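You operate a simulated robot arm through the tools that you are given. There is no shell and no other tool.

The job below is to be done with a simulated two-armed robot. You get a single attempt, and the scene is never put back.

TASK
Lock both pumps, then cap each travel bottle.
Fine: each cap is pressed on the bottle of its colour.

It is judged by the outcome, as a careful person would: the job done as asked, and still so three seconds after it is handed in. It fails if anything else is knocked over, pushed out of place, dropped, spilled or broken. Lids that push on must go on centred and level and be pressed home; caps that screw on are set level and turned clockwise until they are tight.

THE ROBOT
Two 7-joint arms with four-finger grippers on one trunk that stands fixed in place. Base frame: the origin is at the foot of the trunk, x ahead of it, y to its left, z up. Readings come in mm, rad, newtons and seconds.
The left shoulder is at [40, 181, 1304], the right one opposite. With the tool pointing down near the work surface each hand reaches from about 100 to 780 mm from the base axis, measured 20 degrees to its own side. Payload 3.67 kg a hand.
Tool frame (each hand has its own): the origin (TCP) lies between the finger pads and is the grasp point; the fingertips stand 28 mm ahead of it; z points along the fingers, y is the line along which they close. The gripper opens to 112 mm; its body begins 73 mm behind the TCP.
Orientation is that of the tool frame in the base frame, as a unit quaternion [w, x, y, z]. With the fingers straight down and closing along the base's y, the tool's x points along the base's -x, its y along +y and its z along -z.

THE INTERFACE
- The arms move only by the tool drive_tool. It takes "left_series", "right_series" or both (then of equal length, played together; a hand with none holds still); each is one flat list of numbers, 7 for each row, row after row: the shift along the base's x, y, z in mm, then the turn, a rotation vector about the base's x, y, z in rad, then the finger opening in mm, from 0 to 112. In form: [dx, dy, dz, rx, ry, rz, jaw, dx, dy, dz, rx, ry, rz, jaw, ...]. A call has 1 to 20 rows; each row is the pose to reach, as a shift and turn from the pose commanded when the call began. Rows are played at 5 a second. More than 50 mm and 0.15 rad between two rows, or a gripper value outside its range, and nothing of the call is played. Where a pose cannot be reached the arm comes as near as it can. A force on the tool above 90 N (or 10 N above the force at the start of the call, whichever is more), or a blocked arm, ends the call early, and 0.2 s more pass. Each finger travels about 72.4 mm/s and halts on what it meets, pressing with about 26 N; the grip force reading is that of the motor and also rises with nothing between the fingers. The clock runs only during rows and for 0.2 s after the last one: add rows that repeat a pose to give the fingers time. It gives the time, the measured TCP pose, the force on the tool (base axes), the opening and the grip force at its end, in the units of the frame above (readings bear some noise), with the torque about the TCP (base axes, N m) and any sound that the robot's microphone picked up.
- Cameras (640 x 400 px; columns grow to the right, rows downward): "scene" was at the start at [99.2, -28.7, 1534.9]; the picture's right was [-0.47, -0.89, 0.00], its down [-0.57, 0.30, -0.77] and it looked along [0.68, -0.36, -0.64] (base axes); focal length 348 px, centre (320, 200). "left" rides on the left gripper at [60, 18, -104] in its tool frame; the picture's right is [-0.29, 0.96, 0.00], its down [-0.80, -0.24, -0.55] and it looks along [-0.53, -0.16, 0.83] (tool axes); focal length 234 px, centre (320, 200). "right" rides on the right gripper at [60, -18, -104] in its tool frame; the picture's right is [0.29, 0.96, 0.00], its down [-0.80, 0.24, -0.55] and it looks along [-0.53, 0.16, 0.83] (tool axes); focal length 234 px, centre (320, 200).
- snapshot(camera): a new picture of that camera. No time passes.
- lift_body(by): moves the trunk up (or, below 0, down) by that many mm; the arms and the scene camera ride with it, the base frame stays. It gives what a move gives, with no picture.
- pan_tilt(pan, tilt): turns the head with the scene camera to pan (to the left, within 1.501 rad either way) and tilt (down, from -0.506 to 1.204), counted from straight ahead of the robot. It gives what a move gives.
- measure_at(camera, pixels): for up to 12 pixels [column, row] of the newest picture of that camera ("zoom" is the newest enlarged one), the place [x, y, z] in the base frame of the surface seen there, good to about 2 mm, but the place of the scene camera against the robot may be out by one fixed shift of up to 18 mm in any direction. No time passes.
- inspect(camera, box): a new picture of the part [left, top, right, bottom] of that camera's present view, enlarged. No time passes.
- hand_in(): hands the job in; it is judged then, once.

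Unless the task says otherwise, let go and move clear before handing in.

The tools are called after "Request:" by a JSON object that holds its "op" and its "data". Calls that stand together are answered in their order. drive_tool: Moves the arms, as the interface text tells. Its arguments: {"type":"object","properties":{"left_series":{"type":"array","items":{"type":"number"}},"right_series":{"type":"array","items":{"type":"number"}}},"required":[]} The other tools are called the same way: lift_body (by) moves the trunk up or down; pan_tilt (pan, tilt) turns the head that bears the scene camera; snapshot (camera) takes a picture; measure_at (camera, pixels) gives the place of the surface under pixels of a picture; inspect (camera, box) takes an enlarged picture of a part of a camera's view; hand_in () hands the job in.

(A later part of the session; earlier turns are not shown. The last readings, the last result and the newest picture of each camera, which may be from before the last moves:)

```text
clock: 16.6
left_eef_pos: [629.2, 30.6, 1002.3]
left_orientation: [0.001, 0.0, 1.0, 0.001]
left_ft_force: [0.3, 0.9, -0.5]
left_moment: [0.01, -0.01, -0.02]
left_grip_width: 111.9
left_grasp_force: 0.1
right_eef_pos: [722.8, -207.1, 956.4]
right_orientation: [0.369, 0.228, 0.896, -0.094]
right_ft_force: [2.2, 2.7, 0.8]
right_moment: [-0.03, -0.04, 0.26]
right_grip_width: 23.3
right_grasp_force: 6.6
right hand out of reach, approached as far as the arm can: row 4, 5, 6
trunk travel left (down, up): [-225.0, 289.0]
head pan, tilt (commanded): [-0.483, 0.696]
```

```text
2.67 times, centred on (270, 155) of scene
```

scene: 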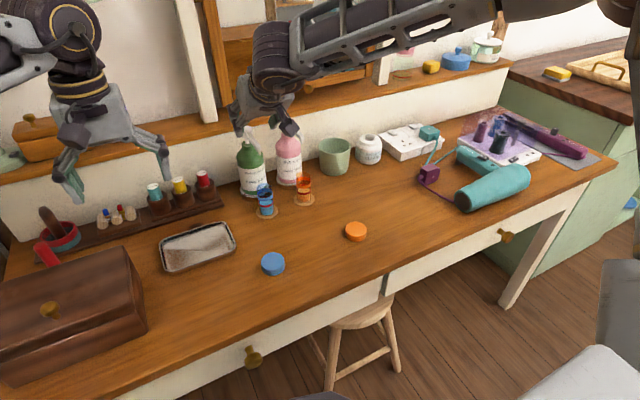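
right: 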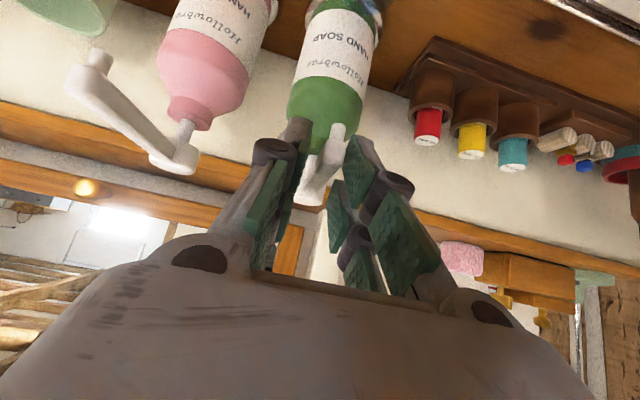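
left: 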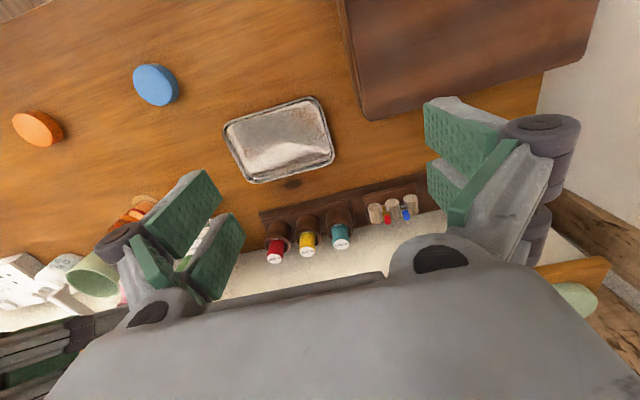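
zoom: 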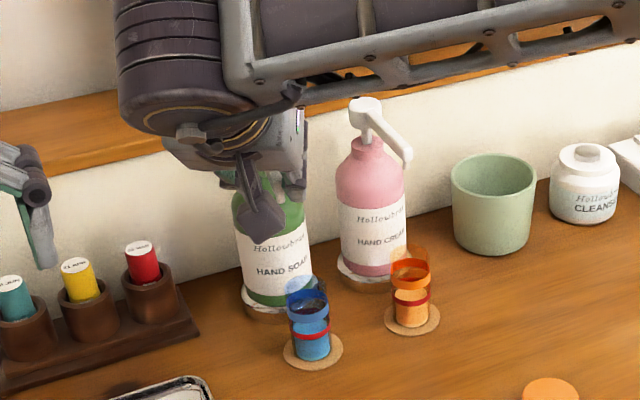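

The yawed hand ran out of reach and stalled at (723,-207,956), with modest forces. I'll open the jaws, lift straight off the spout, and undo the yaw so I can see how far the head turned.

Request:
{"op": "drive_tool", "data": {"right_series": [0, 0, 0, 0, 0, 0, 45, 0, 0, 0, 0, 0, 0, 60, -5, 0, 25, 0, 0, 0, 60, -10, 0, 55, 0, 0, 0, 60, -15, -5, 70, 0, 0, 0.12, 60, -15, -10, 70, 0, 0, 0.25, 60, -15, -15, 70, 0, 0, 0.38, 60, -15, -15, 70, 0, 0, 0.5, 60, -15, -15, 70, 0, 0, 0.5, 60]}}

Request:
{"op": "snapshot", "data": {"camera": "right"}}

Request:
{"op": "inspect", "data": {"camera": "scene", "box": [200, 80, 340, 230]}}

```text
clock: 18.6
left_eef_pos: [628.0, 29.5, 1001.8]
left_orientation: [0.0, -0.002, 1.0, 0.0]
left_ft_force: [-0.3, 0.2, -0.1]
left_moment: [0.03, -0.04, 0.02]
left_grip_width: 112.0
left_grasp_force: 0.0
right_eef_pos: [708.8, -223.2, 1026.2]
right_orientation: [0.381, 0.0, 0.925, 0.0]
right_ft_force: [-0.4, -1.6, 0.6]
right_moment: [0.03, 0.0, 0.01]
right_grip_width: 59.9
right_grasp_force: 0.2
trunk travel left (down, up): [-225.0, 289.0]
head pan, tilt (commanded): [-0.483, 0.696]
```

```text
taken
```

right: 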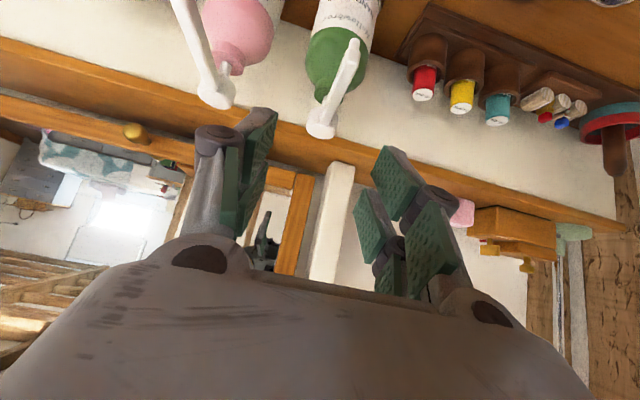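

```text
2.67 times, centred on (270, 155) of scene
```

zoom: 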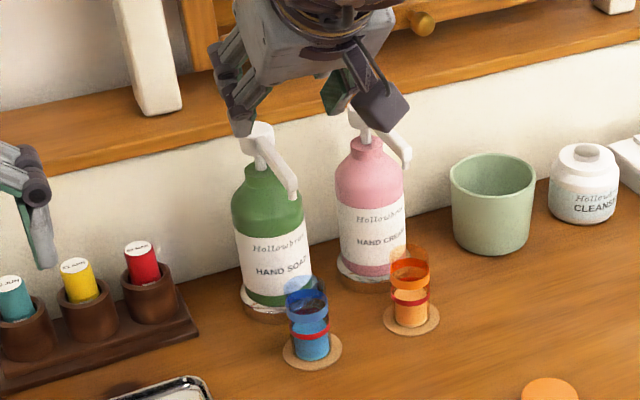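

The green spout looks about where it started. Measuring its head, middle and tip to quantify its direction.

Request:
{"op": "inspect", "data": {"camera": "right", "box": [280, 20, 390, 150]}}

Request:
{"op": "measure_at", "data": {"camera": "right", "pixels": [[320, 132], [314, 130], [328, 131], [353, 48], [345, 70], [336, 92], [331, 105], [217, 95], [200, 55], [185, 10]]}}

```text
3.08 times, centred on (335, 85) of right
```

zoom: 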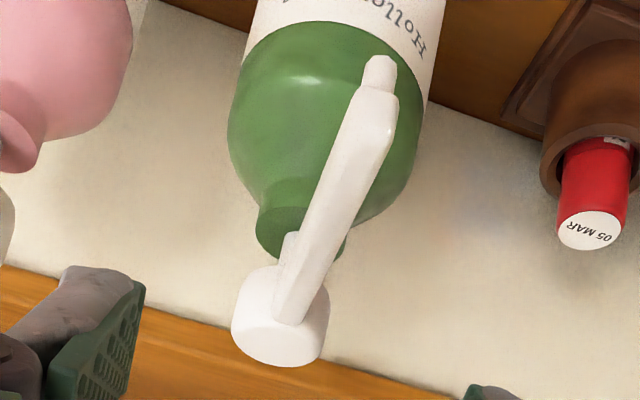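

```text
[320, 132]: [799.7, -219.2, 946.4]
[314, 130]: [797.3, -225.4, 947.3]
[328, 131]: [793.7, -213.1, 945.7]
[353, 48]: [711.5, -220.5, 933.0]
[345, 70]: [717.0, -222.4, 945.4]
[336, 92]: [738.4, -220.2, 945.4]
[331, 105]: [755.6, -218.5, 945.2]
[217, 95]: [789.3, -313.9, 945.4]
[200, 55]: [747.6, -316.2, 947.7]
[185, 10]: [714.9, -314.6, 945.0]
```

The spout still points along −x (tip y≈-221), so it was not really turned. I'll use a cleaner push: jaws 80 mm open, hand unyawed at x≈692, sweeping +y so the −y pads push the spout near its tip.

Request:
{"op": "drive_tool", "data": {"right_series": [-16, 2, 0, 0, 0, 0, 80, -16, 2, -35, 0, 0, 0, 80, -16, 2, -74, 0, 0, 0, 80, -16, 17, -74, 0, 0, 0, 80, -16, 32, -74, 0, 0, 0, 80, -16, 32, -74, 0, 0, 0, 80]}}

Request:
{"op": "inspect", "data": {"camera": "right", "box": [200, 30, 420, 220]}}

```text
clock: 20.0
left_eef_pos: [627.9, 29.4, 1002.2]
left_orientation: [0.0, -0.002, 1.0, 0.0]
left_ft_force: [0.1, -0.1, 0.3]
left_moment: [0.0, -0.01, 0.03]
left_grip_width: 111.8
left_grasp_force: 0.0
right_eef_pos: [691.4, -191.3, 953.6]
right_orientation: [0.381, 0.0, 0.925, 0.0]
right_ft_force: [-0.8, 1.5, -0.1]
right_moment: [-0.03, 0.03, -0.01]
right_grip_width: 79.9
right_grasp_force: 0.1
trunk travel left (down, up): [-225.0, 289.0]
head pan, tilt (commanded): [-0.483, 0.696]
```

```text
2.11 times, centred on (310, 125) of right
```

zoom: 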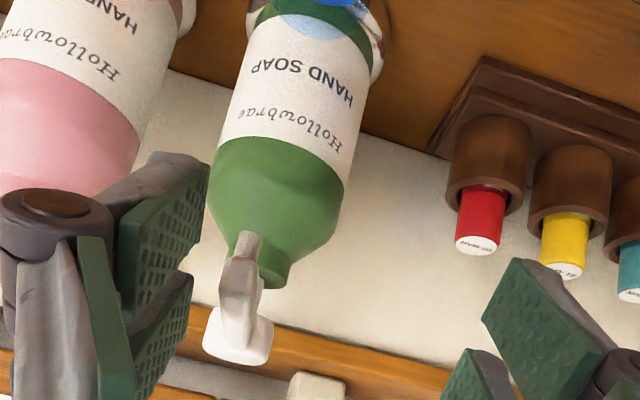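

The pad is just short of the spout. Sweeping +y another 25 mm slowly and watching force.

Request:
{"op": "drive_tool", "data": {"right_series": [0, 5, 0, 0, 0, 0, 80, 0, 10, 0, 0, 0, 0, 80, 0, 15, 0, 0, 0, 0, 80, 0, 20, 0, 0, 0, 0, 80, 0, 25, 0, 0, 0, 0, 80]}}

Request:
{"op": "inspect", "data": {"camera": "right", "box": [200, 30, 420, 220]}}

```text
clock: 21.2
left_eef_pos: [629.5, 29.3, 1001.5]
left_orientation: [0.0, -0.001, 1.0, -0.001]
left_ft_force: [0.3, 0.1, -0.5]
left_moment: [-0.02, 0.0, 0.02]
left_grip_width: 112.0
left_grasp_force: 0.2
right_eef_pos: [691.8, -166.7, 953.0]
right_orientation: [0.38, 0.001, 0.925, -0.001]
right_ft_force: [-0.3, 0.4, 0.6]
right_moment: [0.0, 0.03, 0.02]
right_grip_width: 80.3
right_grasp_force: 0.1
trunk travel left (down, up): [-225.0, 289.0]
head pan, tilt (commanded): [-0.483, 0.696]
```

```text
2.11 times, centred on (310, 125) of right
```

zoom: 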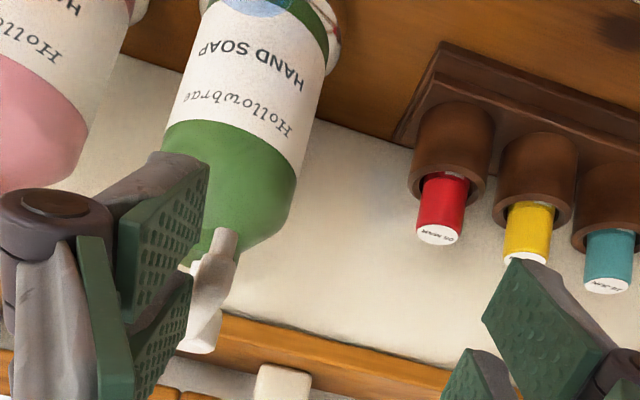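

The left pad now appears to touch the spout. Measuring the spout tip and head in this view to see whether it has turned.

Request:
{"op": "measure_at", "data": {"camera": "zoom", "pixels": [[223, 235], [222, 258], [212, 290], [203, 345], [205, 320], [195, 345]]}}

Request:
{"op": "drive_tool", "data": {"right_series": [0, 5, 0, 0, 0, 0, 80, 0, 10, 0, 0, 0, 0, 80, 0, 15, 0, 0, 0, 0, 80]}}

Request:
{"op": "inspect", "data": {"camera": "right", "box": [200, 30, 420, 220]}}

```text
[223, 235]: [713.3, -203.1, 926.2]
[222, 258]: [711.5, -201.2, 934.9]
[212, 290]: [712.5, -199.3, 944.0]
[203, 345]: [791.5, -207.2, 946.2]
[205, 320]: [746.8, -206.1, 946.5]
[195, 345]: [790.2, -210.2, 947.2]
```

```text
clock: 22.0
left_eef_pos: [629.0, 30.3, 1002.2]
left_orientation: [0.0, -0.002, 1.0, 0.001]
left_ft_force: [-0.5, 0.0, 0.6]
left_moment: [0.0, 0.01, 0.03]
left_grip_width: 112.0
left_grasp_force: 0.0
right_eef_pos: [692.3, -150.5, 953.0]
right_orientation: [0.38, 0.0, 0.925, 0.0]
right_ft_force: [0.0, 0.2, -0.9]
right_moment: [0.04, 0.03, 0.01]
right_grip_width: 80.1
right_grasp_force: 0.0
trunk travel left (down, up): [-225.0, 289.0]
head pan, tilt (commanded): [-0.483, 0.696]
```

```text
2.11 times, centred on (310, 125) of right
```

zoom: 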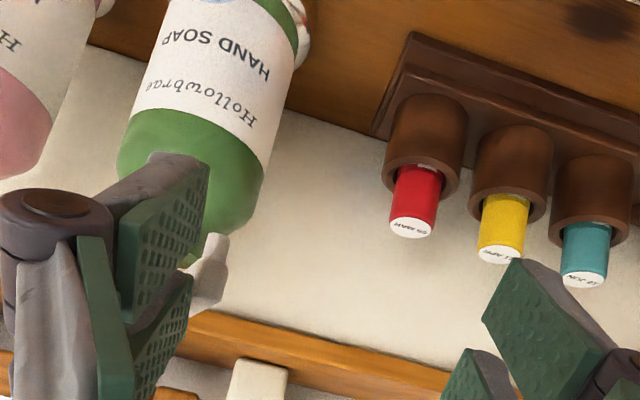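

The spout turned about 14° with virtually no resistance, and the bottle did not move. Continuing the sweep along an arc (+y, then +x).

Request:
{"op": "drive_tool", "data": {"right_series": [2, 6, 0, 0, 0, 0, 80, 5, 12, 0, 0, 0, 0, 80, 9, 18, 0, 0, 0, 0, 80, 14, 23, 0, 0, 0, 0, 80, 20, 28, 0, 0, 0, 0, 80]}}

Request:
{"op": "snapshot", "data": {"camera": "right"}}

Request:
{"op": "inspect", "data": {"camera": "scene", "box": [200, 80, 340, 230]}}

```text
clock: 23.2
left_eef_pos: [629.4, 29.2, 1002.0]
left_orientation: [0.0, -0.001, 1.0, 0.0]
left_ft_force: [0.5, -0.6, 0.4]
left_moment: [0.0, 0.02, -0.02]
left_grip_width: 112.0
left_grasp_force: 0.1
right_eef_pos: [713.5, -124.1, 952.2]
right_orientation: [0.381, 0.0, 0.925, 0.0]
right_ft_force: [-0.5, -0.3, -0.1]
right_moment: [0.01, 0.02, 0.02]
right_grip_width: 80.1
right_grasp_force: 0.1
trunk travel left (down, up): [-225.0, 289.0]
head pan, tilt (commanded): [-0.483, 0.696]
```

```text
taken
```

right: 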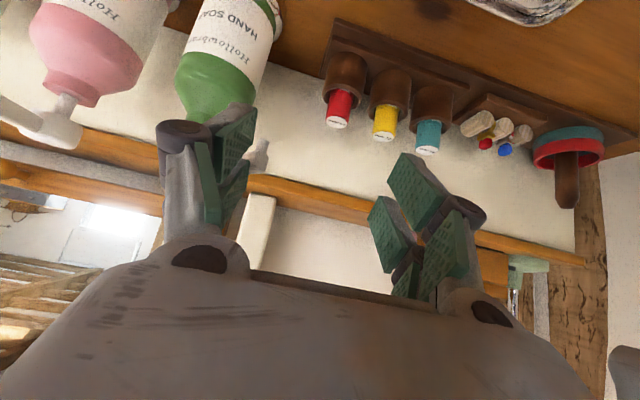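

```text
2.67 times, centred on (270, 155) of scene
```

zoom: 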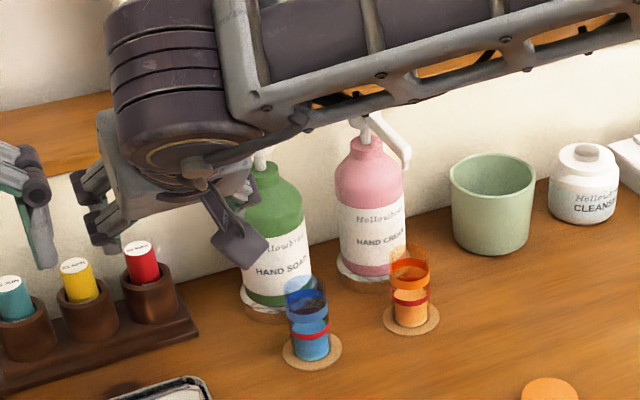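

The spout tip now shows at pixel (262,152) beside the pad. Measuring it.

Request:
{"op": "inspect", "data": {"camera": "right", "box": [170, 80, 330, 220]}}

Request:
{"op": "measure_at", "data": {"camera": "right", "pixels": [[262, 150], [258, 163], [252, 166], [263, 144]]}}

```text
2.86 times, centred on (250, 150) of right
```

zoom: 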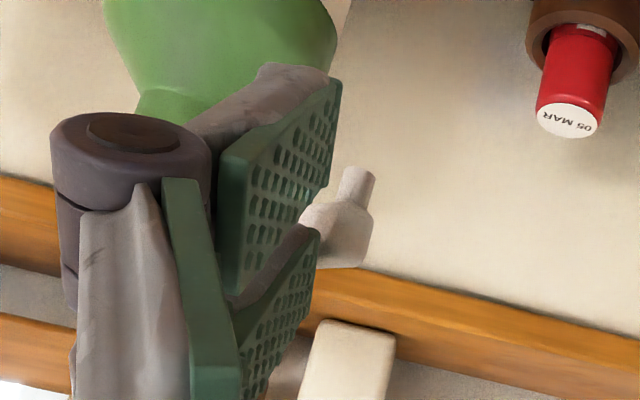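

```text
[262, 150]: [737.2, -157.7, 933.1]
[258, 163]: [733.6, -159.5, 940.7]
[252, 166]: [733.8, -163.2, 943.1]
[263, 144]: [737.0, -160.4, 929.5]
```

The green spout is at about 46° clockwise now (tip (735,-158)), still free and silent. Continuing along the arc toward 75–90°.

Request:
{"op": "drive_tool", "data": {"right_series": [6, 5, 0, 0, 0, 0, 80, 12, 9, 0, 0, 0, 0, 80, 18, 12, 0, 0, 0, 0, 80, 25, 15, 0, 0, 0, 0, 80, 32, 17, 0, 0, 0, 0, 80]}}

Request:
{"op": "snapshot", "data": {"camera": "right"}}

Request:
{"op": "inspect", "data": {"camera": "right", "box": [150, 80, 330, 220]}}

```text
clock: 24.4
left_eef_pos: [627.9, 29.4, 1002.7]
left_orientation: [0.0, -0.001, 1.0, 0.0]
left_ft_force: [0.5, 0.0, -0.2]
left_moment: [-0.03, 0.0, 0.0]
left_grip_width: 112.0
left_grasp_force: 0.1
right_eef_pos: [728.1, -122.6, 958.5]
right_orientation: [0.381, -0.001, 0.925, 0.0]
right_ft_force: [-1.1, 0.0, -0.7]
right_moment: [0.02, 0.02, -0.02]
right_grip_width: 80.0
right_grasp_force: 0.1
right hand out of reach, approached as far as the arm can: row 2, 3, 4, 5
trunk travel left (down, up): [-225.0, 289.0]
head pan, tilt (commanded): [-0.483, 0.696]
```

```text
taken
```

right: 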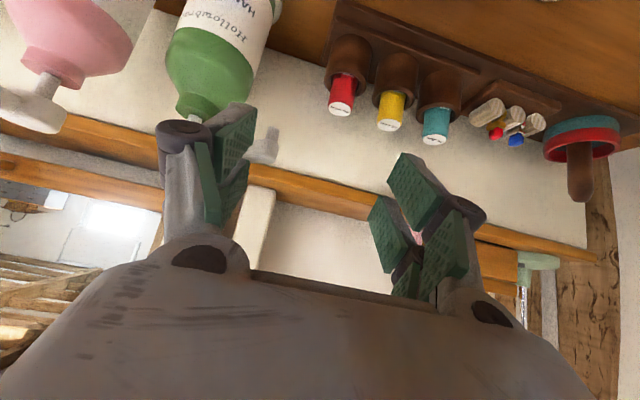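

```text
2.86 times, centred on (240, 150) of right
```

zoom: 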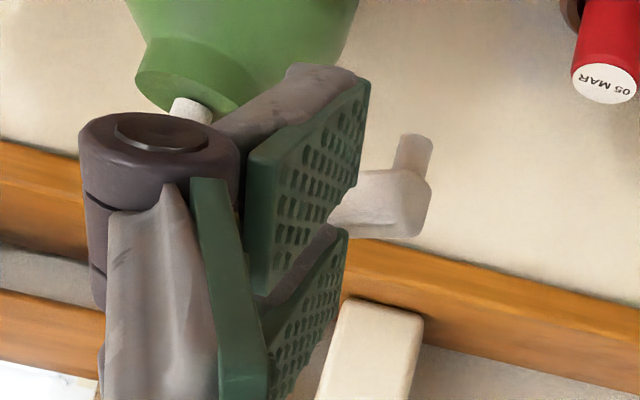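

The arm stalls again at (728,-123), and the correction direction suggests a joint limit rather than full extension. I'll turn the head to look at the right arm's elbow configuration.

Request:
{"op": "pan_tilt", "data": {"pan": -0.9, "tilt": 0.35}}

Request:
{"op": "snapshot", "data": {"camera": "scene"}}

```text
clock: 25.2
left_eef_pos: [628.7, 30.0, 1001.6]
left_orientation: [0.0, 0.0, 1.0, 0.0]
left_ft_force: [-0.5, 0.7, 0.1]
left_moment: [-0.03, 0.06, 0.0]
left_grip_width: 112.0
left_grasp_force: 0.1
right_eef_pos: [729.0, -122.1, 958.5]
right_orientation: [0.381, -0.001, 0.924, 0.0]
right_ft_force: [0.8, -0.1, 0.6]
right_moment: [0.02, 0.0, -0.01]
right_grip_width: 80.1
right_grasp_force: 0.1
trunk travel left (down, up): [-225.0, 289.0]
head pan, tilt (commanded): [-0.901, 0.351]
```

```text
taken
```

scene: 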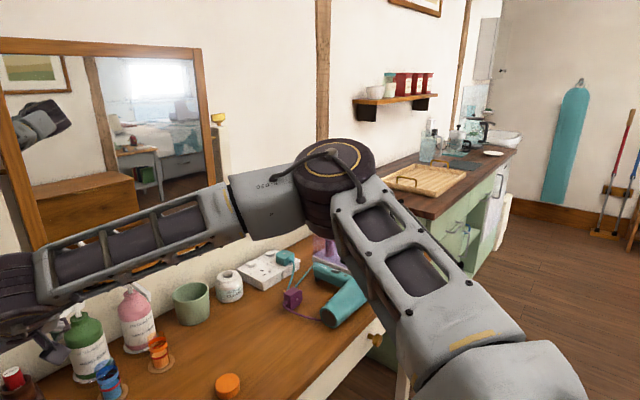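

The elbow sticks out to the right and the forearm comes in sideways, so the wrist is at its limit; yawing the hand counter-clockwise (pointing toward +x+y) should relieve it. I'll back off, lift, close the fingers and yaw by +0.6 rad.

Request:
{"op": "drive_tool", "data": {"right_series": [-25, 0, 10, 0, 0, 0, 80, -50, -10, 35, 0, 0, 0.1, 60, -60, -20, 60, 0, 0, 0.2, 40, -60, -30, 60, 0, 0, 0.3, 20, -60, -40, 60, 0, 0, 0.42, 0, -60, -50, 60, 0, 0, 0.54, 0, -60, -50, 60, 0, 0, 0.6, 0, -60, -50, 60, 0, 0, 0.6, 0]}}

Request:
{"op": "pan_tilt", "data": {"pan": -0.45, "tilt": 0.6}}

Request:
{"op": "snapshot", "data": {"camera": "scene"}}

Request:
{"op": "snapshot", "data": {"camera": "right"}}

```text
clock: 27.1
left_eef_pos: [628.2, 29.5, 1002.4]
left_orientation: [0.0, -0.002, 1.0, 0.0]
left_ft_force: [0.3, 0.3, -0.2]
left_moment: [-0.01, -0.03, -0.01]
left_grip_width: 111.8
left_grasp_force: 0.0
right_eef_pos: [666.5, -171.5, 1017.1]
right_orientation: [0.364, -0.274, 0.883, 0.113]
right_ft_force: [-0.6, 0.2, 0.5]
right_moment: [0.01, 0.02, -0.01]
right_grip_width: 0.0
right_grasp_force: 25.7
trunk travel left (down, up): [-225.0, 289.0]
head pan, tilt (commanded): [-0.901, 0.351]
```

```text
clock: 27.9
left_eef_pos: [628.5, 28.7, 1001.5]
left_orientation: [0.0, -0.001, 1.0, 0.0]
left_ft_force: [0.2, -0.2, 0.9]
left_moment: [-0.01, -0.03, 0.01]
left_grip_width: 112.2
left_grasp_force: 0.0
right_eef_pos: [667.6, -172.2, 1016.8]
right_orientation: [0.363, -0.274, 0.884, 0.113]
right_ft_force: [-0.3, -0.7, 0.1]
right_moment: [0.02, 0.0, 0.0]
right_grip_width: 0.0
right_grasp_force: 25.8
trunk travel left (down, up): [-225.0, 289.0]
head pan, tilt (commanded): [-0.45, 0.6]
```

```text
taken
```

scene: 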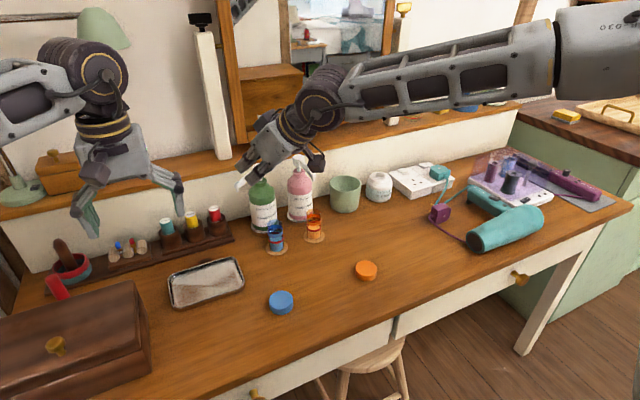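

```text
taken
```

right: 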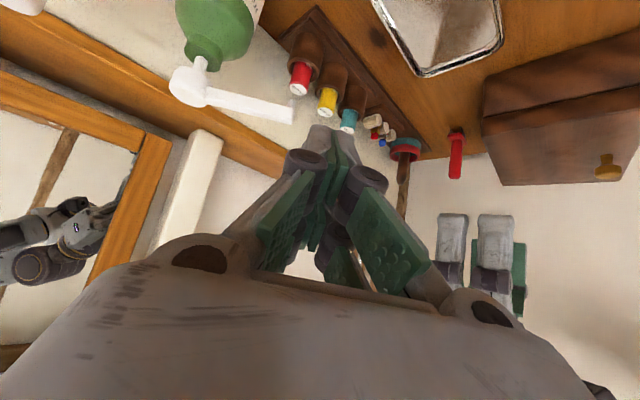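

The green spout now visibly points sideways: head at pixel (188,87), tip at (290,113) in the right view. Measuring the angle.

Request:
{"op": "inspect", "data": {"camera": "right", "box": [160, 0, 330, 140]}}

Request:
{"op": "measure_at", "data": {"camera": "right", "pixels": [[187, 88], [180, 90], [194, 82], [215, 95], [240, 101], [265, 107], [285, 112], [293, 113], [205, 63]]}}

```text
2.86 times, centred on (245, 70) of right
```

zoom: 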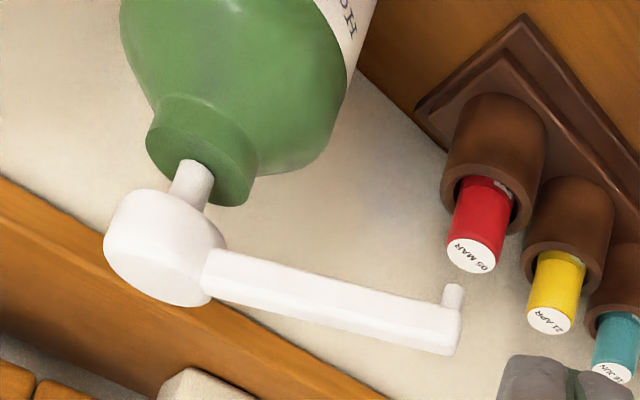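

```text
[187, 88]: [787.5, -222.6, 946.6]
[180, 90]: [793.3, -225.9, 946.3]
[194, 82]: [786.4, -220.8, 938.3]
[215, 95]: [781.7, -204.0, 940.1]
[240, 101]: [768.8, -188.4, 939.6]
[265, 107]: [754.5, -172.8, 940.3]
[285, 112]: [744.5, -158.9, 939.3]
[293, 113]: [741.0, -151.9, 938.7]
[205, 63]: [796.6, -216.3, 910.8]
```

The green spout stays where it was left, at about 52° clockwise; no spring-back. I'll keep turning it: closed fingertips behind the spout, pushing forward along +x+y.

Request:
{"op": "drive_tool", "data": {"right_series": [10, -20, 0, 0, 0, 0, 0, 15, -30, -30, 0, 0, 0, 0, 15, -33, -60, 0, 0, 0, 0, 18, -33, -79, 0, 0, 0, 0, 28, -26, -79, 0, 0, 0, 0, 38, -19, -79, 0, 0, 0, 0]}}

Request:
{"op": "snapshot", "data": {"camera": "right"}}

Request:
{"op": "inspect", "data": {"camera": "scene", "box": [200, 120, 360, 250]}}

```text
clock: 29.4
left_eef_pos: [628.8, 28.9, 1002.6]
left_orientation: [0.0, -0.001, 1.0, 0.0]
left_ft_force: [1.1, -0.2, 0.1]
left_moment: [0.01, -0.01, -0.01]
left_grip_width: 112.1
left_grasp_force: 0.1
right_eef_pos: [704.6, -190.5, 939.4]
right_orientation: [0.363, -0.273, 0.884, 0.112]
right_ft_force: [-0.2, 0.6, -0.7]
right_moment: [0.01, -0.03, -0.03]
right_grip_width: 0.0
right_grasp_force: 25.7
trunk travel left (down, up): [-225.0, 289.0]
head pan, tilt (commanded): [-0.45, 0.6]
```

```text
taken
```

right: 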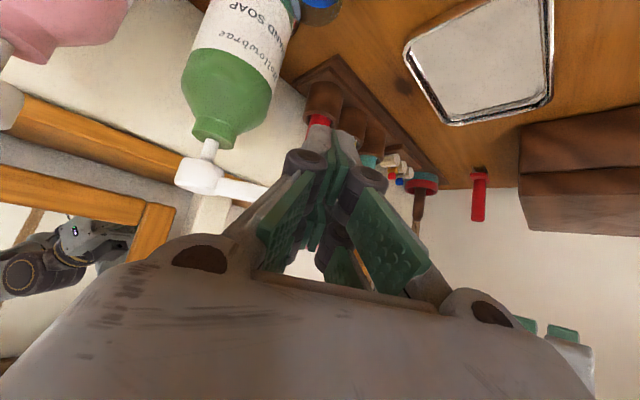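

```text
3.08 times, centred on (280, 185) of scene
```

zoom: 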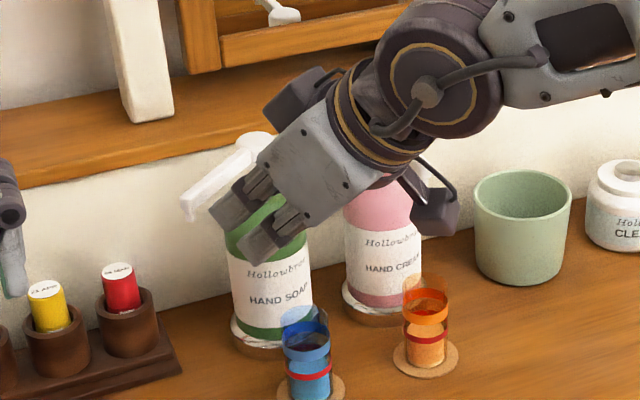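

The fingertips are right behind the green spout. Pushing forward along the arc in small steps.

Request:
{"op": "drive_tool", "data": {"right_series": [5, 4, 0, 0, 0, 0, 0, 10, 8, 0, 0, 0, 0, 0, 15, 12, 0, 0, 0, 0, 0, 21, 15, 0, 0, 0, 0, 0, 27, 17, 0, 0, 0, 0, 0, 33, 19, 0, 0, 0, 0, 0]}}

Request:
{"op": "snapshot", "data": {"camera": "right"}}

Request:
{"op": "inspect", "data": {"camera": "scene", "box": [200, 120, 360, 250]}}

```text
clock: 30.8
left_eef_pos: [630.4, 29.4, 1001.7]
left_orientation: [0.0, -0.001, 1.0, 0.0]
left_ft_force: [0.6, 0.2, -0.1]
left_moment: [-0.01, 0.04, -0.02]
left_grip_width: 112.0
left_grasp_force: 0.1
right_eef_pos: [737.6, -172.6, 938.4]
right_orientation: [0.363, -0.274, 0.884, 0.112]
right_ft_force: [-0.6, -0.2, 0.0]
right_moment: [0.0, 0.0, -0.01]
right_grip_width: 0.1
right_grasp_force: 26.0
trunk travel left (down, up): [-225.0, 289.0]
head pan, tilt (commanded): [-0.45, 0.6]
```

```text
taken
```

right: 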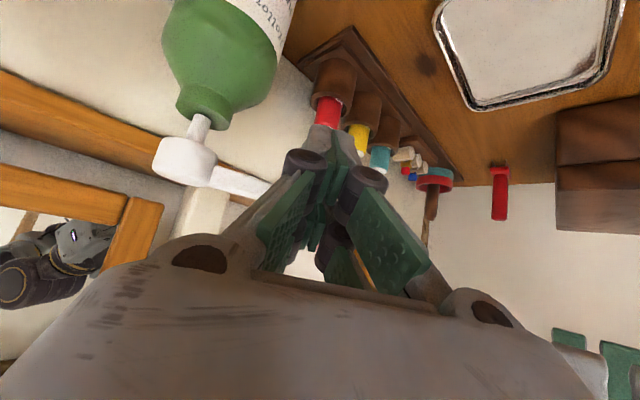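

```text
3.08 times, centred on (280, 185) of scene
```

zoom: 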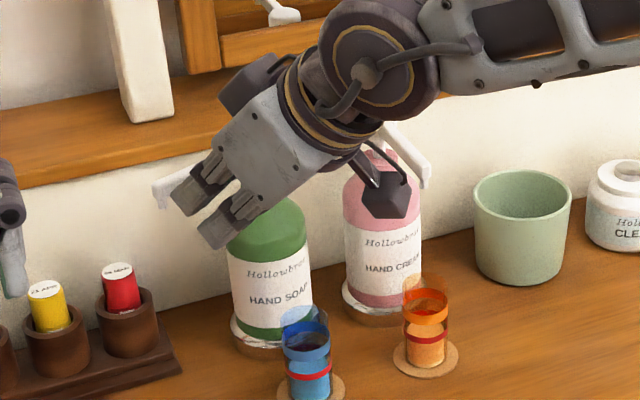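

The spout keeps swinging with no resistance, and the reach is fine now. Continuing the push.

Request:
{"op": "drive_tool", "data": {"right_series": [6, 2, 0, 0, 0, 0, 0, 12, 3, 0, 0, 0, 0, 0, 18, 4, 0, 0, 0, 0, 0, 24, 4, 0, 0, 0, 0, 0]}}

Request:
{"op": "snapshot", "data": {"camera": "right"}}

Request:
{"op": "inspect", "data": {"camera": "scene", "box": [200, 120, 360, 250]}}

```text
clock: 31.8
left_eef_pos: [628.3, 28.7, 1002.1]
left_orientation: [0.0, -0.002, 1.0, 0.0]
left_ft_force: [-0.2, 0.1, -0.4]
left_moment: [0.03, 0.04, -0.02]
left_grip_width: 112.3
left_grasp_force: 0.1
right_eef_pos: [761.3, -166.4, 937.3]
right_orientation: [0.365, -0.271, 0.884, 0.11]
right_ft_force: [-1.8, -0.2, 0.0]
right_moment: [0.0, 0.0, -0.02]
right_grip_width: 0.1
right_grasp_force: 25.8
trunk travel left (down, up): [-225.0, 289.0]
head pan, tilt (commanded): [-0.45, 0.6]
```

```text
taken
```

right: 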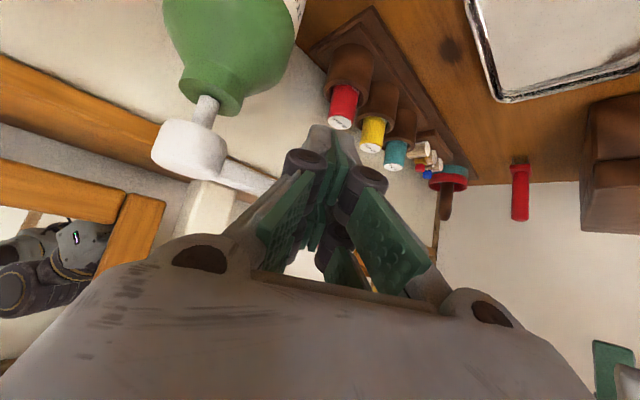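

```text
3.08 times, centred on (280, 185) of scene
```

zoom: 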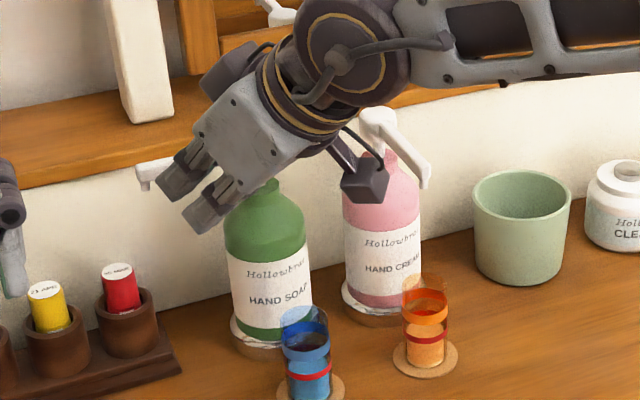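

A small −1.8 N push-back appears in x. Measuring the spout direction now.

Request:
{"op": "inspect", "data": {"camera": "right", "box": [140, 80, 330, 220]}}

Request:
{"op": "measure_at", "data": {"camera": "right", "pixels": [[180, 135], [190, 145], [225, 170], [240, 177], [255, 185], [265, 187], [206, 110]]}}

```text
2.86 times, centred on (235, 150) of right
```

zoom: 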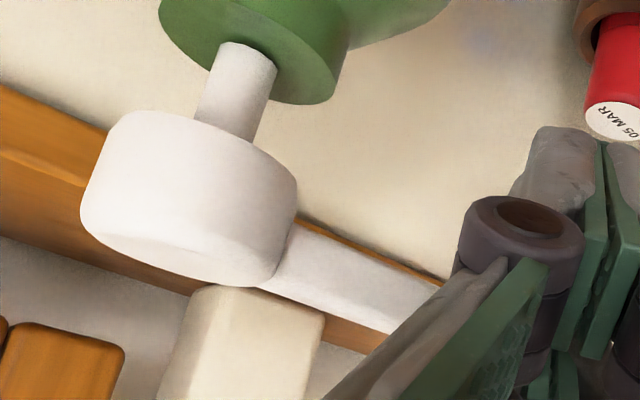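

```text
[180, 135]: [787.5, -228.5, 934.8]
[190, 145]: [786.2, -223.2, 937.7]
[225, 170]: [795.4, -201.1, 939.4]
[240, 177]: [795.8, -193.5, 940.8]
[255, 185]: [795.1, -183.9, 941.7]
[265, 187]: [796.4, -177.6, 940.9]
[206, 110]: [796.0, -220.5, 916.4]
```

The spout's near face is now at constant x≈795.5, i.e. it is at 90° to where it started (axis x≈800). I'll push 4 mm further to see whether this is a hard stop.

Request:
{"op": "drive_tool", "data": {"right_series": [2, 0, 0, 0, 0, 0, 0, 4, 0, 0, 0, 0, 0, 0, 4, 0, 0, 0, 0, 0, 0]}}

Request:
{"op": "measure_at", "data": {"camera": "right", "pixels": [[225, 170], [240, 177], [255, 185]]}}

Request:
{"op": "inspect", "data": {"camera": "right", "box": [140, 80, 330, 220]}}

Request:
{"op": "measure_at", "data": {"camera": "zoom", "pixels": [[300, 270], [330, 285], [360, 300], [390, 315], [235, 90], [180, 210]]}}

```text
clock: 32.5
left_eef_pos: [628.6, 29.5, 1003.1]
left_orientation: [0.001, 0.0, 1.0, 0.0]
left_ft_force: [-0.6, 0.1, 0.2]
left_moment: [-0.04, 0.0, 0.0]
left_grip_width: 111.9
left_grasp_force: 0.0
right_eef_pos: [761.4, -166.5, 937.3]
right_orientation: [0.364, -0.271, 0.884, 0.11]
right_ft_force: [-6.5, -2.6, -0.3]
right_moment: [0.02, 0.0, -0.06]
right_grip_width: 0.0
right_grasp_force: 26.1
right hand out of reach, approached as far as the arm can: row 1, 2, 3
trunk travel left (down, up): [-225.0, 289.0]
head pan, tilt (commanded): [-0.45, 0.6]
```

```text
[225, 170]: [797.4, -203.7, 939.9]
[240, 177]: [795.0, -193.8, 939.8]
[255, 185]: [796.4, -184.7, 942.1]
```

```text
2.86 times, centred on (235, 150) of right
```

zoom: 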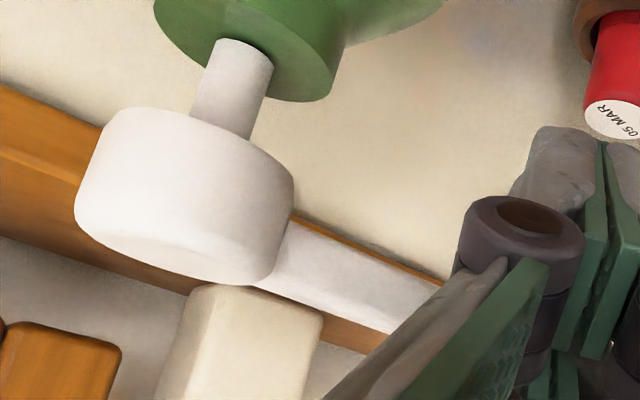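

```text
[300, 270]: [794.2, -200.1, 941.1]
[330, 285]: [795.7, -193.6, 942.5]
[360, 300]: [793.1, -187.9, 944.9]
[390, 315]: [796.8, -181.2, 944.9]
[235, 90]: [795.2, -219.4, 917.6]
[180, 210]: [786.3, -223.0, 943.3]
```

Force climbed to 6.5 N without the spout moving, and earlier it also resisted going past its start, so it looks like a 0–90° twist with a stop at 90° clockwise. To verify it's locked, I'll retreat and bring closed fingertips above the green head for a gentle press test.

Request:
{"op": "drive_tool", "data": {"right_series": [-20, -8, 0, 0, 0, 0, 0, -30, -15, 30, 0.0437, -0.0904, -0.0587, 0, -30, -30, 60, 0.0874, -0.1807, -0.1175, 0, -25, -45, 72, 0.1311, -0.2711, -0.1762, 0, -15, -55, 72, 0.1748, -0.3614, -0.235, 0, 0, -62, 72, 0.2185, -0.4518, -0.2937, 0, 8, -62, 72, 0.2185, -0.4518, -0.2937, 0, 8, -62, 72, 0.2185, -0.4518, -0.2937, 0]}}

Request:
{"op": "snapshot", "data": {"camera": "right"}}

Request:
{"op": "inspect", "data": {"camera": "scene", "box": [200, 120, 360, 250]}}

```text
clock: 34.4
left_eef_pos: [629.2, 29.3, 1002.4]
left_orientation: [0.0, -0.001, 1.0, 0.0]
left_ft_force: [0.2, -0.2, 0.2]
left_moment: [0.0, -0.01, -0.02]
left_grip_width: 112.2
left_grasp_force: 0.0
right_eef_pos: [769.8, -227.9, 1011.5]
right_orientation: [0.59, -0.12, 0.794, 0.089]
right_ft_force: [0.4, -0.2, -0.8]
right_moment: [0.01, 0.0, -0.02]
right_grip_width: 0.1
right_grasp_force: 26.1
trunk travel left (down, up): [-225.0, 289.0]
head pan, tilt (commanded): [-0.45, 0.6]
```

```text
taken
```

right: 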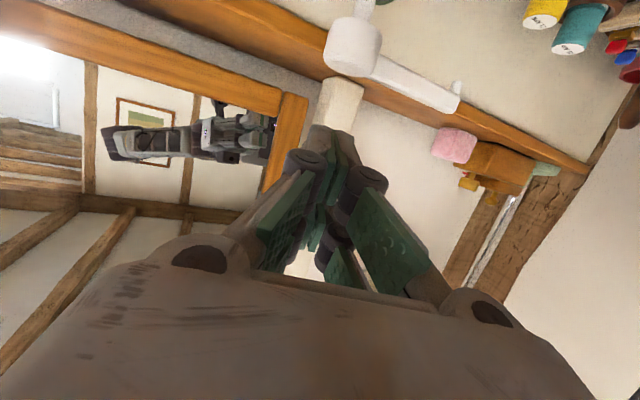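

```text
3.08 times, centred on (280, 185) of scene
```

zoom: 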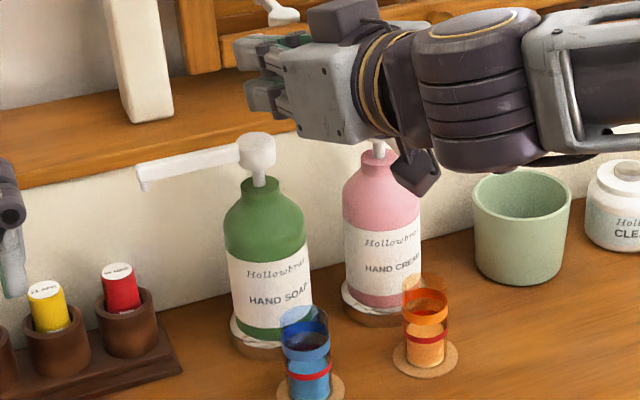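

The pose is reachable and the green spout visibly points to +y. Confirming the angle by measurement before the press test.

Request:
{"op": "measure_at", "data": {"camera": "right", "pixels": [[350, 62], [345, 68], [358, 68], [385, 72], [410, 83], [430, 92], [448, 102], [457, 88]]}}

Request:
{"op": "inspect", "data": {"camera": "right", "box": [270, 0, 480, 160]}}

```text
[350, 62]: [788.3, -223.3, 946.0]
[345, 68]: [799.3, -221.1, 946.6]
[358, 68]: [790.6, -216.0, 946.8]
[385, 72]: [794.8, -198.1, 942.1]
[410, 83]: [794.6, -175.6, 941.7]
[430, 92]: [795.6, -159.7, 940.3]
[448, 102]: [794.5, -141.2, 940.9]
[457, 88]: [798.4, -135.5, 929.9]
```

```text
2.50 times, centred on (375, 80) of right
```

zoom: 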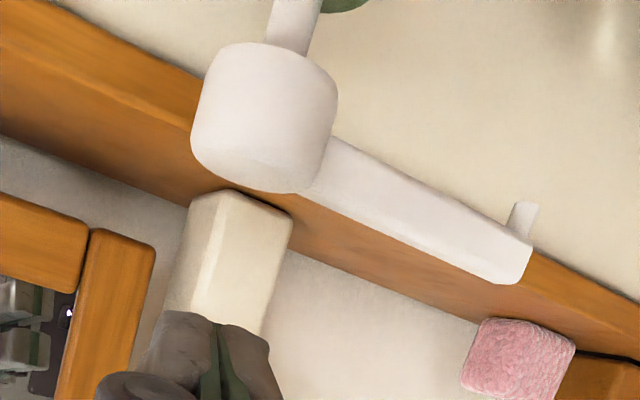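

The spout is at 90° exactly (near face x≈794.6 all along). Now the gentle press test: forward 10 mm, then down in small steps watching the vertical force.

Request:
{"op": "drive_tool", "data": {"right_series": [5, 1, 0, 0, 0, 0, 0, 10, 2, -6, 0, 0, 0, 0, 10, 2, -12, 0, 0, 0, 0, 10, 2, -18, 0, 0, 0, 0, 10, 2, -21, 0, 0, 0, 0]}}

Request:
{"op": "inspect", "data": {"camera": "right", "box": [230, 20, 440, 180]}}

Request:
{"op": "inspect", "data": {"camera": "scene", "box": [220, 110, 340, 210]}}

```text
clock: 35.5
left_eef_pos: [628.2, 30.2, 1001.7]
left_orientation: [-0.001, -0.001, 1.0, 0.0]
left_ft_force: [-0.6, -0.2, 0.6]
left_moment: [-0.03, -0.01, 0.02]
left_grip_width: 112.1
left_grasp_force: 0.0
right_eef_pos: [779.4, -227.3, 1006.1]
right_orientation: [0.586, -0.121, 0.796, 0.089]
right_ft_force: [0.6, -0.3, 1.5]
right_moment: [0.0, 0.02, 0.0]
right_grip_width: 0.0
right_grasp_force: 25.7
right hand out of reach, approached as far as the arm can: row 2, 3, 4, 5
trunk travel left (down, up): [-225.0, 289.0]
head pan, tilt (commanded): [-0.45, 0.6]
```

```text
2.50 times, centred on (335, 100) of right
```

zoom: 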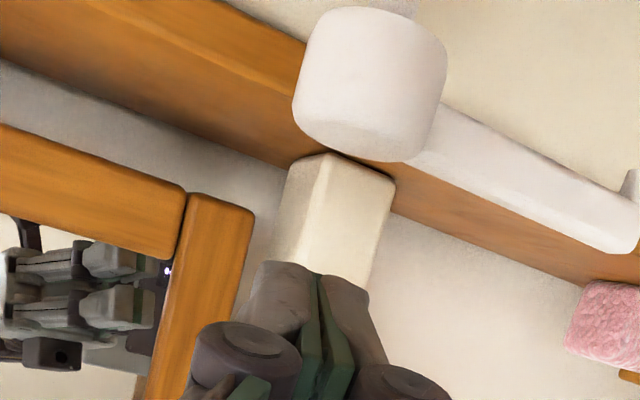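

```text
4.00 times, centred on (280, 160) of scene
```

zoom: 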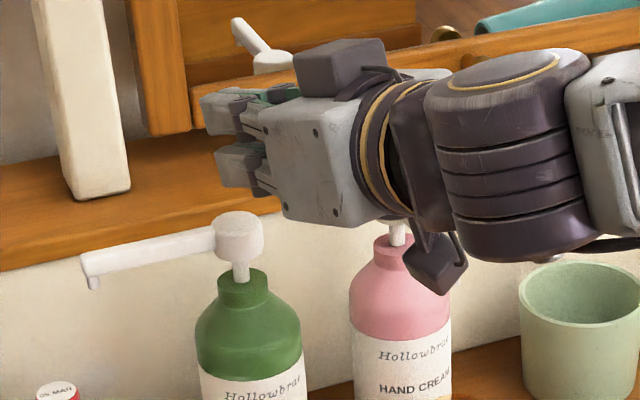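

Arm is clipped at z≈1006 here, but the trunk can bring the hand down rigidly. Lowering the trunk 20 mm and looking.

Request:
{"op": "lift_body", "data": {"by": -20}}

Request:
{"op": "inspect", "data": {"camera": "right", "box": [230, 20, 440, 180]}}

Request:
{"op": "inspect", "data": {"camera": "scene", "box": [220, 90, 340, 190]}}

```text
clock: 36.2
left_eef_pos: [628.5, 30.3, 981.4]
left_orientation: [0.0, -0.001, 1.0, 0.0]
left_ft_force: [0.5, 0.3, 0.0]
left_moment: [0.02, 0.0, -0.02]
left_grip_width: 111.9
left_grasp_force: 0.0
right_eef_pos: [778.0, -228.1, 985.9]
right_orientation: [0.586, -0.122, 0.796, 0.09]
right_ft_force: [-0.2, 0.0, 0.3]
right_moment: [-0.04, -0.03, 0.01]
right_grip_width: 0.1
right_grasp_force: 26.0
trunk travel left (down, up): [-205.0, 309.0]
head pan, tilt (commanded): [-0.45, 0.6]
```

```text
2.50 times, centred on (335, 100) of right
```

zoom: 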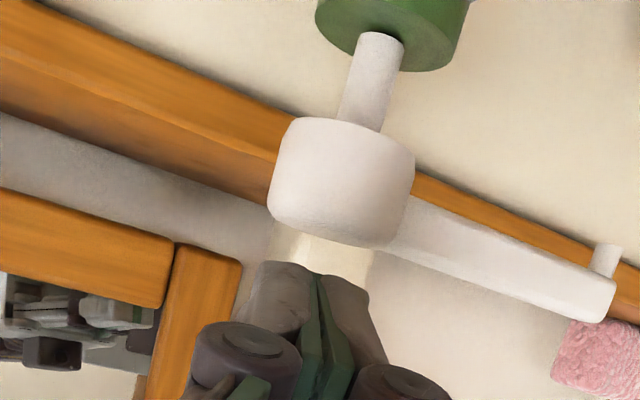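

```text
4.00 times, centred on (280, 140) of scene
```

zoom: 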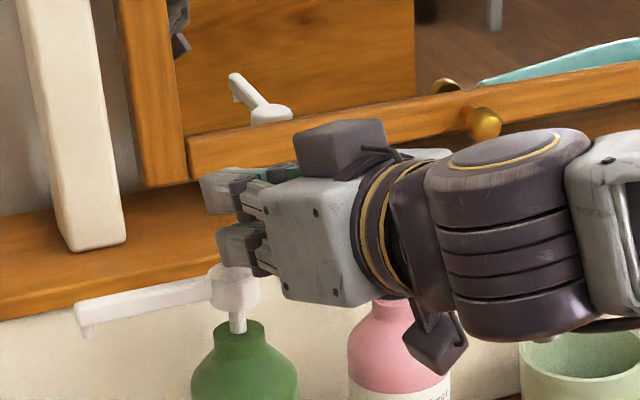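

The lower fingertip is just above the green head. Lowering the trunk by 5 mm and reading the force.

Request:
{"op": "lift_body", "data": {"by": -5}}

```text
clock: 36.8
left_eef_pos: [628.2, 29.6, 977.1]
left_orientation: [0.0, -0.001, 1.0, 0.0]
left_ft_force: [-0.9, -0.1, 0.0]
left_moment: [0.0, 0.01, -0.02]
left_grip_width: 111.8
left_grasp_force: 0.2
right_eef_pos: [778.3, -226.5, 981.3]
right_orientation: [0.586, -0.121, 0.797, 0.089]
right_ft_force: [-0.2, -0.5, 1.1]
right_moment: [-0.01, 0.02, 0.01]
right_grip_width: 0.0
right_grasp_force: 25.6
trunk travel left (down, up): [-200.0, 314.0]
head pan, tilt (commanded): [-0.45, 0.6]
```

Request:
{"op": "lift_body", "data": {"by": -3}}

Request:
{"op": "inspect", "data": {"camera": "right", "box": [230, 60, 440, 220]}}

Request:
{"op": "inspect", "data": {"camera": "scene", "box": [220, 90, 340, 190]}}

```text
clock: 37.3
left_eef_pos: [628.4, 29.2, 973.2]
left_orientation: [-0.001, -0.001, 1.0, -0.001]
left_ft_force: [0.0, 0.4, 0.2]
left_moment: [0.01, 0.02, -0.03]
left_grip_width: 111.9
left_grasp_force: 0.1
right_eef_pos: [779.6, -227.1, 978.2]
right_orientation: [0.586, -0.121, 0.796, 0.089]
right_ft_force: [-0.3, -0.4, -0.5]
right_moment: [0.02, -0.01, 0.0]
right_grip_width: 0.0
right_grasp_force: 26.3
trunk travel left (down, up): [-197.0, 317.0]
head pan, tilt (commanded): [-0.45, 0.6]
```

```text
2.50 times, centred on (335, 140) of right
```

zoom: 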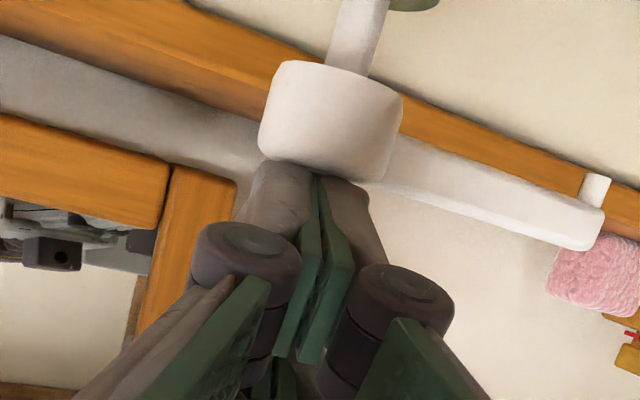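

```text
4.00 times, centred on (280, 140) of scene
```

zoom: 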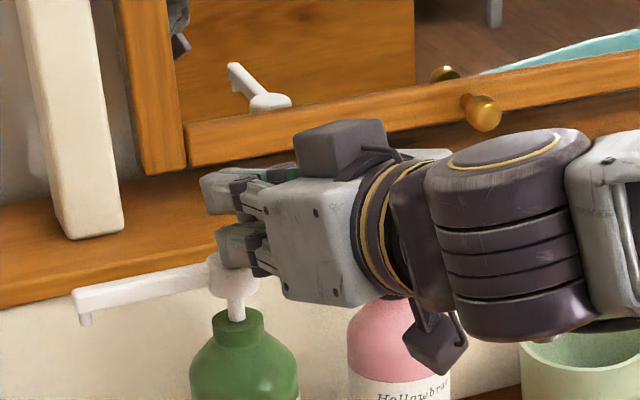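

The fingertips look level with the head's top, no force yet. Another 3 mm down.

Request:
{"op": "lift_body", "data": {"by": -3}}

Request:
{"op": "inspect", "data": {"camera": "right", "box": [270, 90, 380, 180]}}

```text
clock: 37.8
left_eef_pos: [628.4, 29.1, 970.8]
left_orientation: [-0.001, 0.0, 1.0, 0.001]
left_ft_force: [-0.5, -0.2, -0.2]
left_moment: [0.01, 0.01, 0.0]
left_grip_width: 112.1
left_grasp_force: 0.0
right_eef_pos: [780.0, -227.7, 977.1]
right_orientation: [0.587, -0.121, 0.795, 0.089]
right_ft_force: [1.5, 0.6, 5.3]
right_moment: [0.02, -0.08, 0.04]
right_grip_width: 6.3
right_grasp_force: 35.0
trunk travel left (down, up): [-194.0, 320.0]
head pan, tilt (commanded): [-0.45, 0.6]
```

```text
4.44 times, centred on (325, 135) of right
```

zoom: 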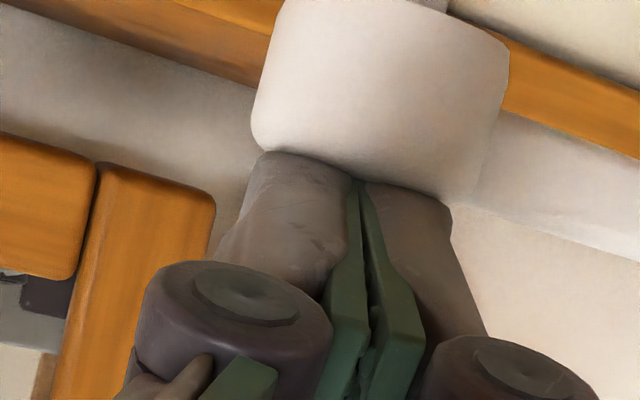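

Contact: about 5 N upward and the arm gave 2 mm. Checking whether the head dropped (gap between head and neck) in the scene view.

Request:
{"op": "inspect", "data": {"camera": "scene", "box": [235, 130, 305, 180]}}

Request:
{"op": "inspect", "data": {"camera": "right", "box": [230, 0, 440, 180]}}

Request:
{"op": "measure_at", "data": {"camera": "zoom", "pixels": [[345, 130], [390, 135], [370, 105], [385, 75], [540, 290], [460, 265]]}}

```text
8.00 times, centred on (270, 155) of scene
```

zoom: 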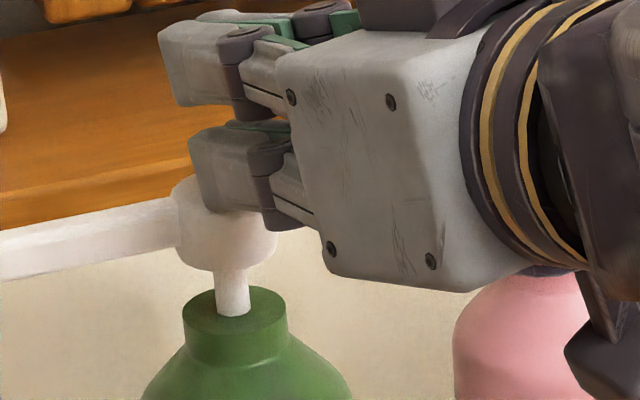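

```text
2.22 times, centred on (335, 90) of right
```

zoom: 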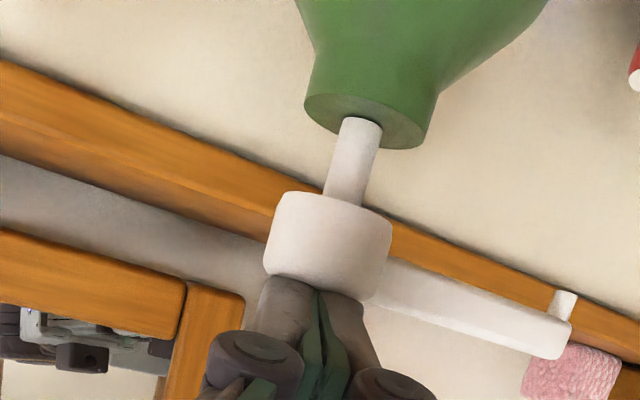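

```text
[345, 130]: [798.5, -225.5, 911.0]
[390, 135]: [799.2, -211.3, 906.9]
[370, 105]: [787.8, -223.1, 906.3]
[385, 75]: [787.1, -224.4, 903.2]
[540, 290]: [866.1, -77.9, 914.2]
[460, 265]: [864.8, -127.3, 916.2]
```

At ~5 N the head has not visibly moved. I'll press a bit more (5 mm of trunk) to distinguish a locked stem from a sprung one.

Request:
{"op": "lift_body", "data": {"by": -4}}

Request:
{"op": "inspect", "data": {"camera": "right", "box": [230, 0, 440, 180]}}

Request:
{"op": "inspect", "data": {"camera": "scene", "box": [235, 130, 305, 180]}}

```text
clock: 38.3
left_eef_pos: [628.9, 29.5, 967.4]
left_orientation: [0.001, 0.0, 1.0, 0.0]
left_ft_force: [0.0, -1.0, -0.5]
left_moment: [0.0, -0.02, 0.01]
left_grip_width: 112.0
left_grasp_force: 0.1
right_eef_pos: [779.1, -226.8, 975.7]
right_orientation: [0.59, -0.121, 0.793, 0.089]
right_ft_force: [4.4, -1.0, 19.9]
right_moment: [0.08, -0.4, -0.04]
right_grip_width: 5.9
right_grasp_force: 35.8
trunk travel left (down, up): [-190.0, 324.0]
head pan, tilt (commanded): [-0.45, 0.6]
```

```text
2.22 times, centred on (335, 90) of right
```

zoom: 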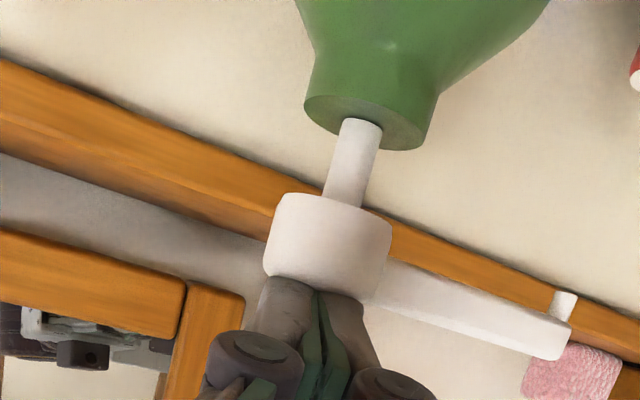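

```text
8.00 times, centred on (270, 155) of scene
```

zoom: 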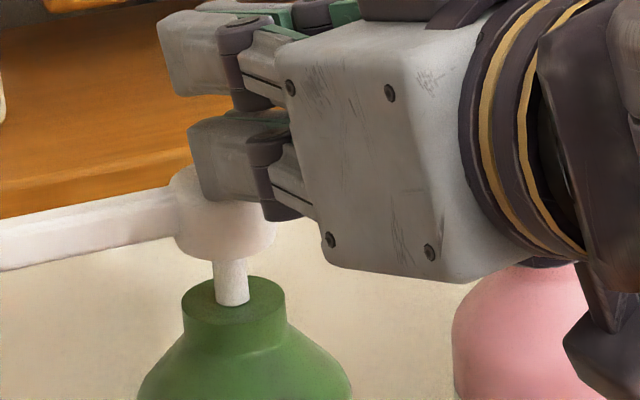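

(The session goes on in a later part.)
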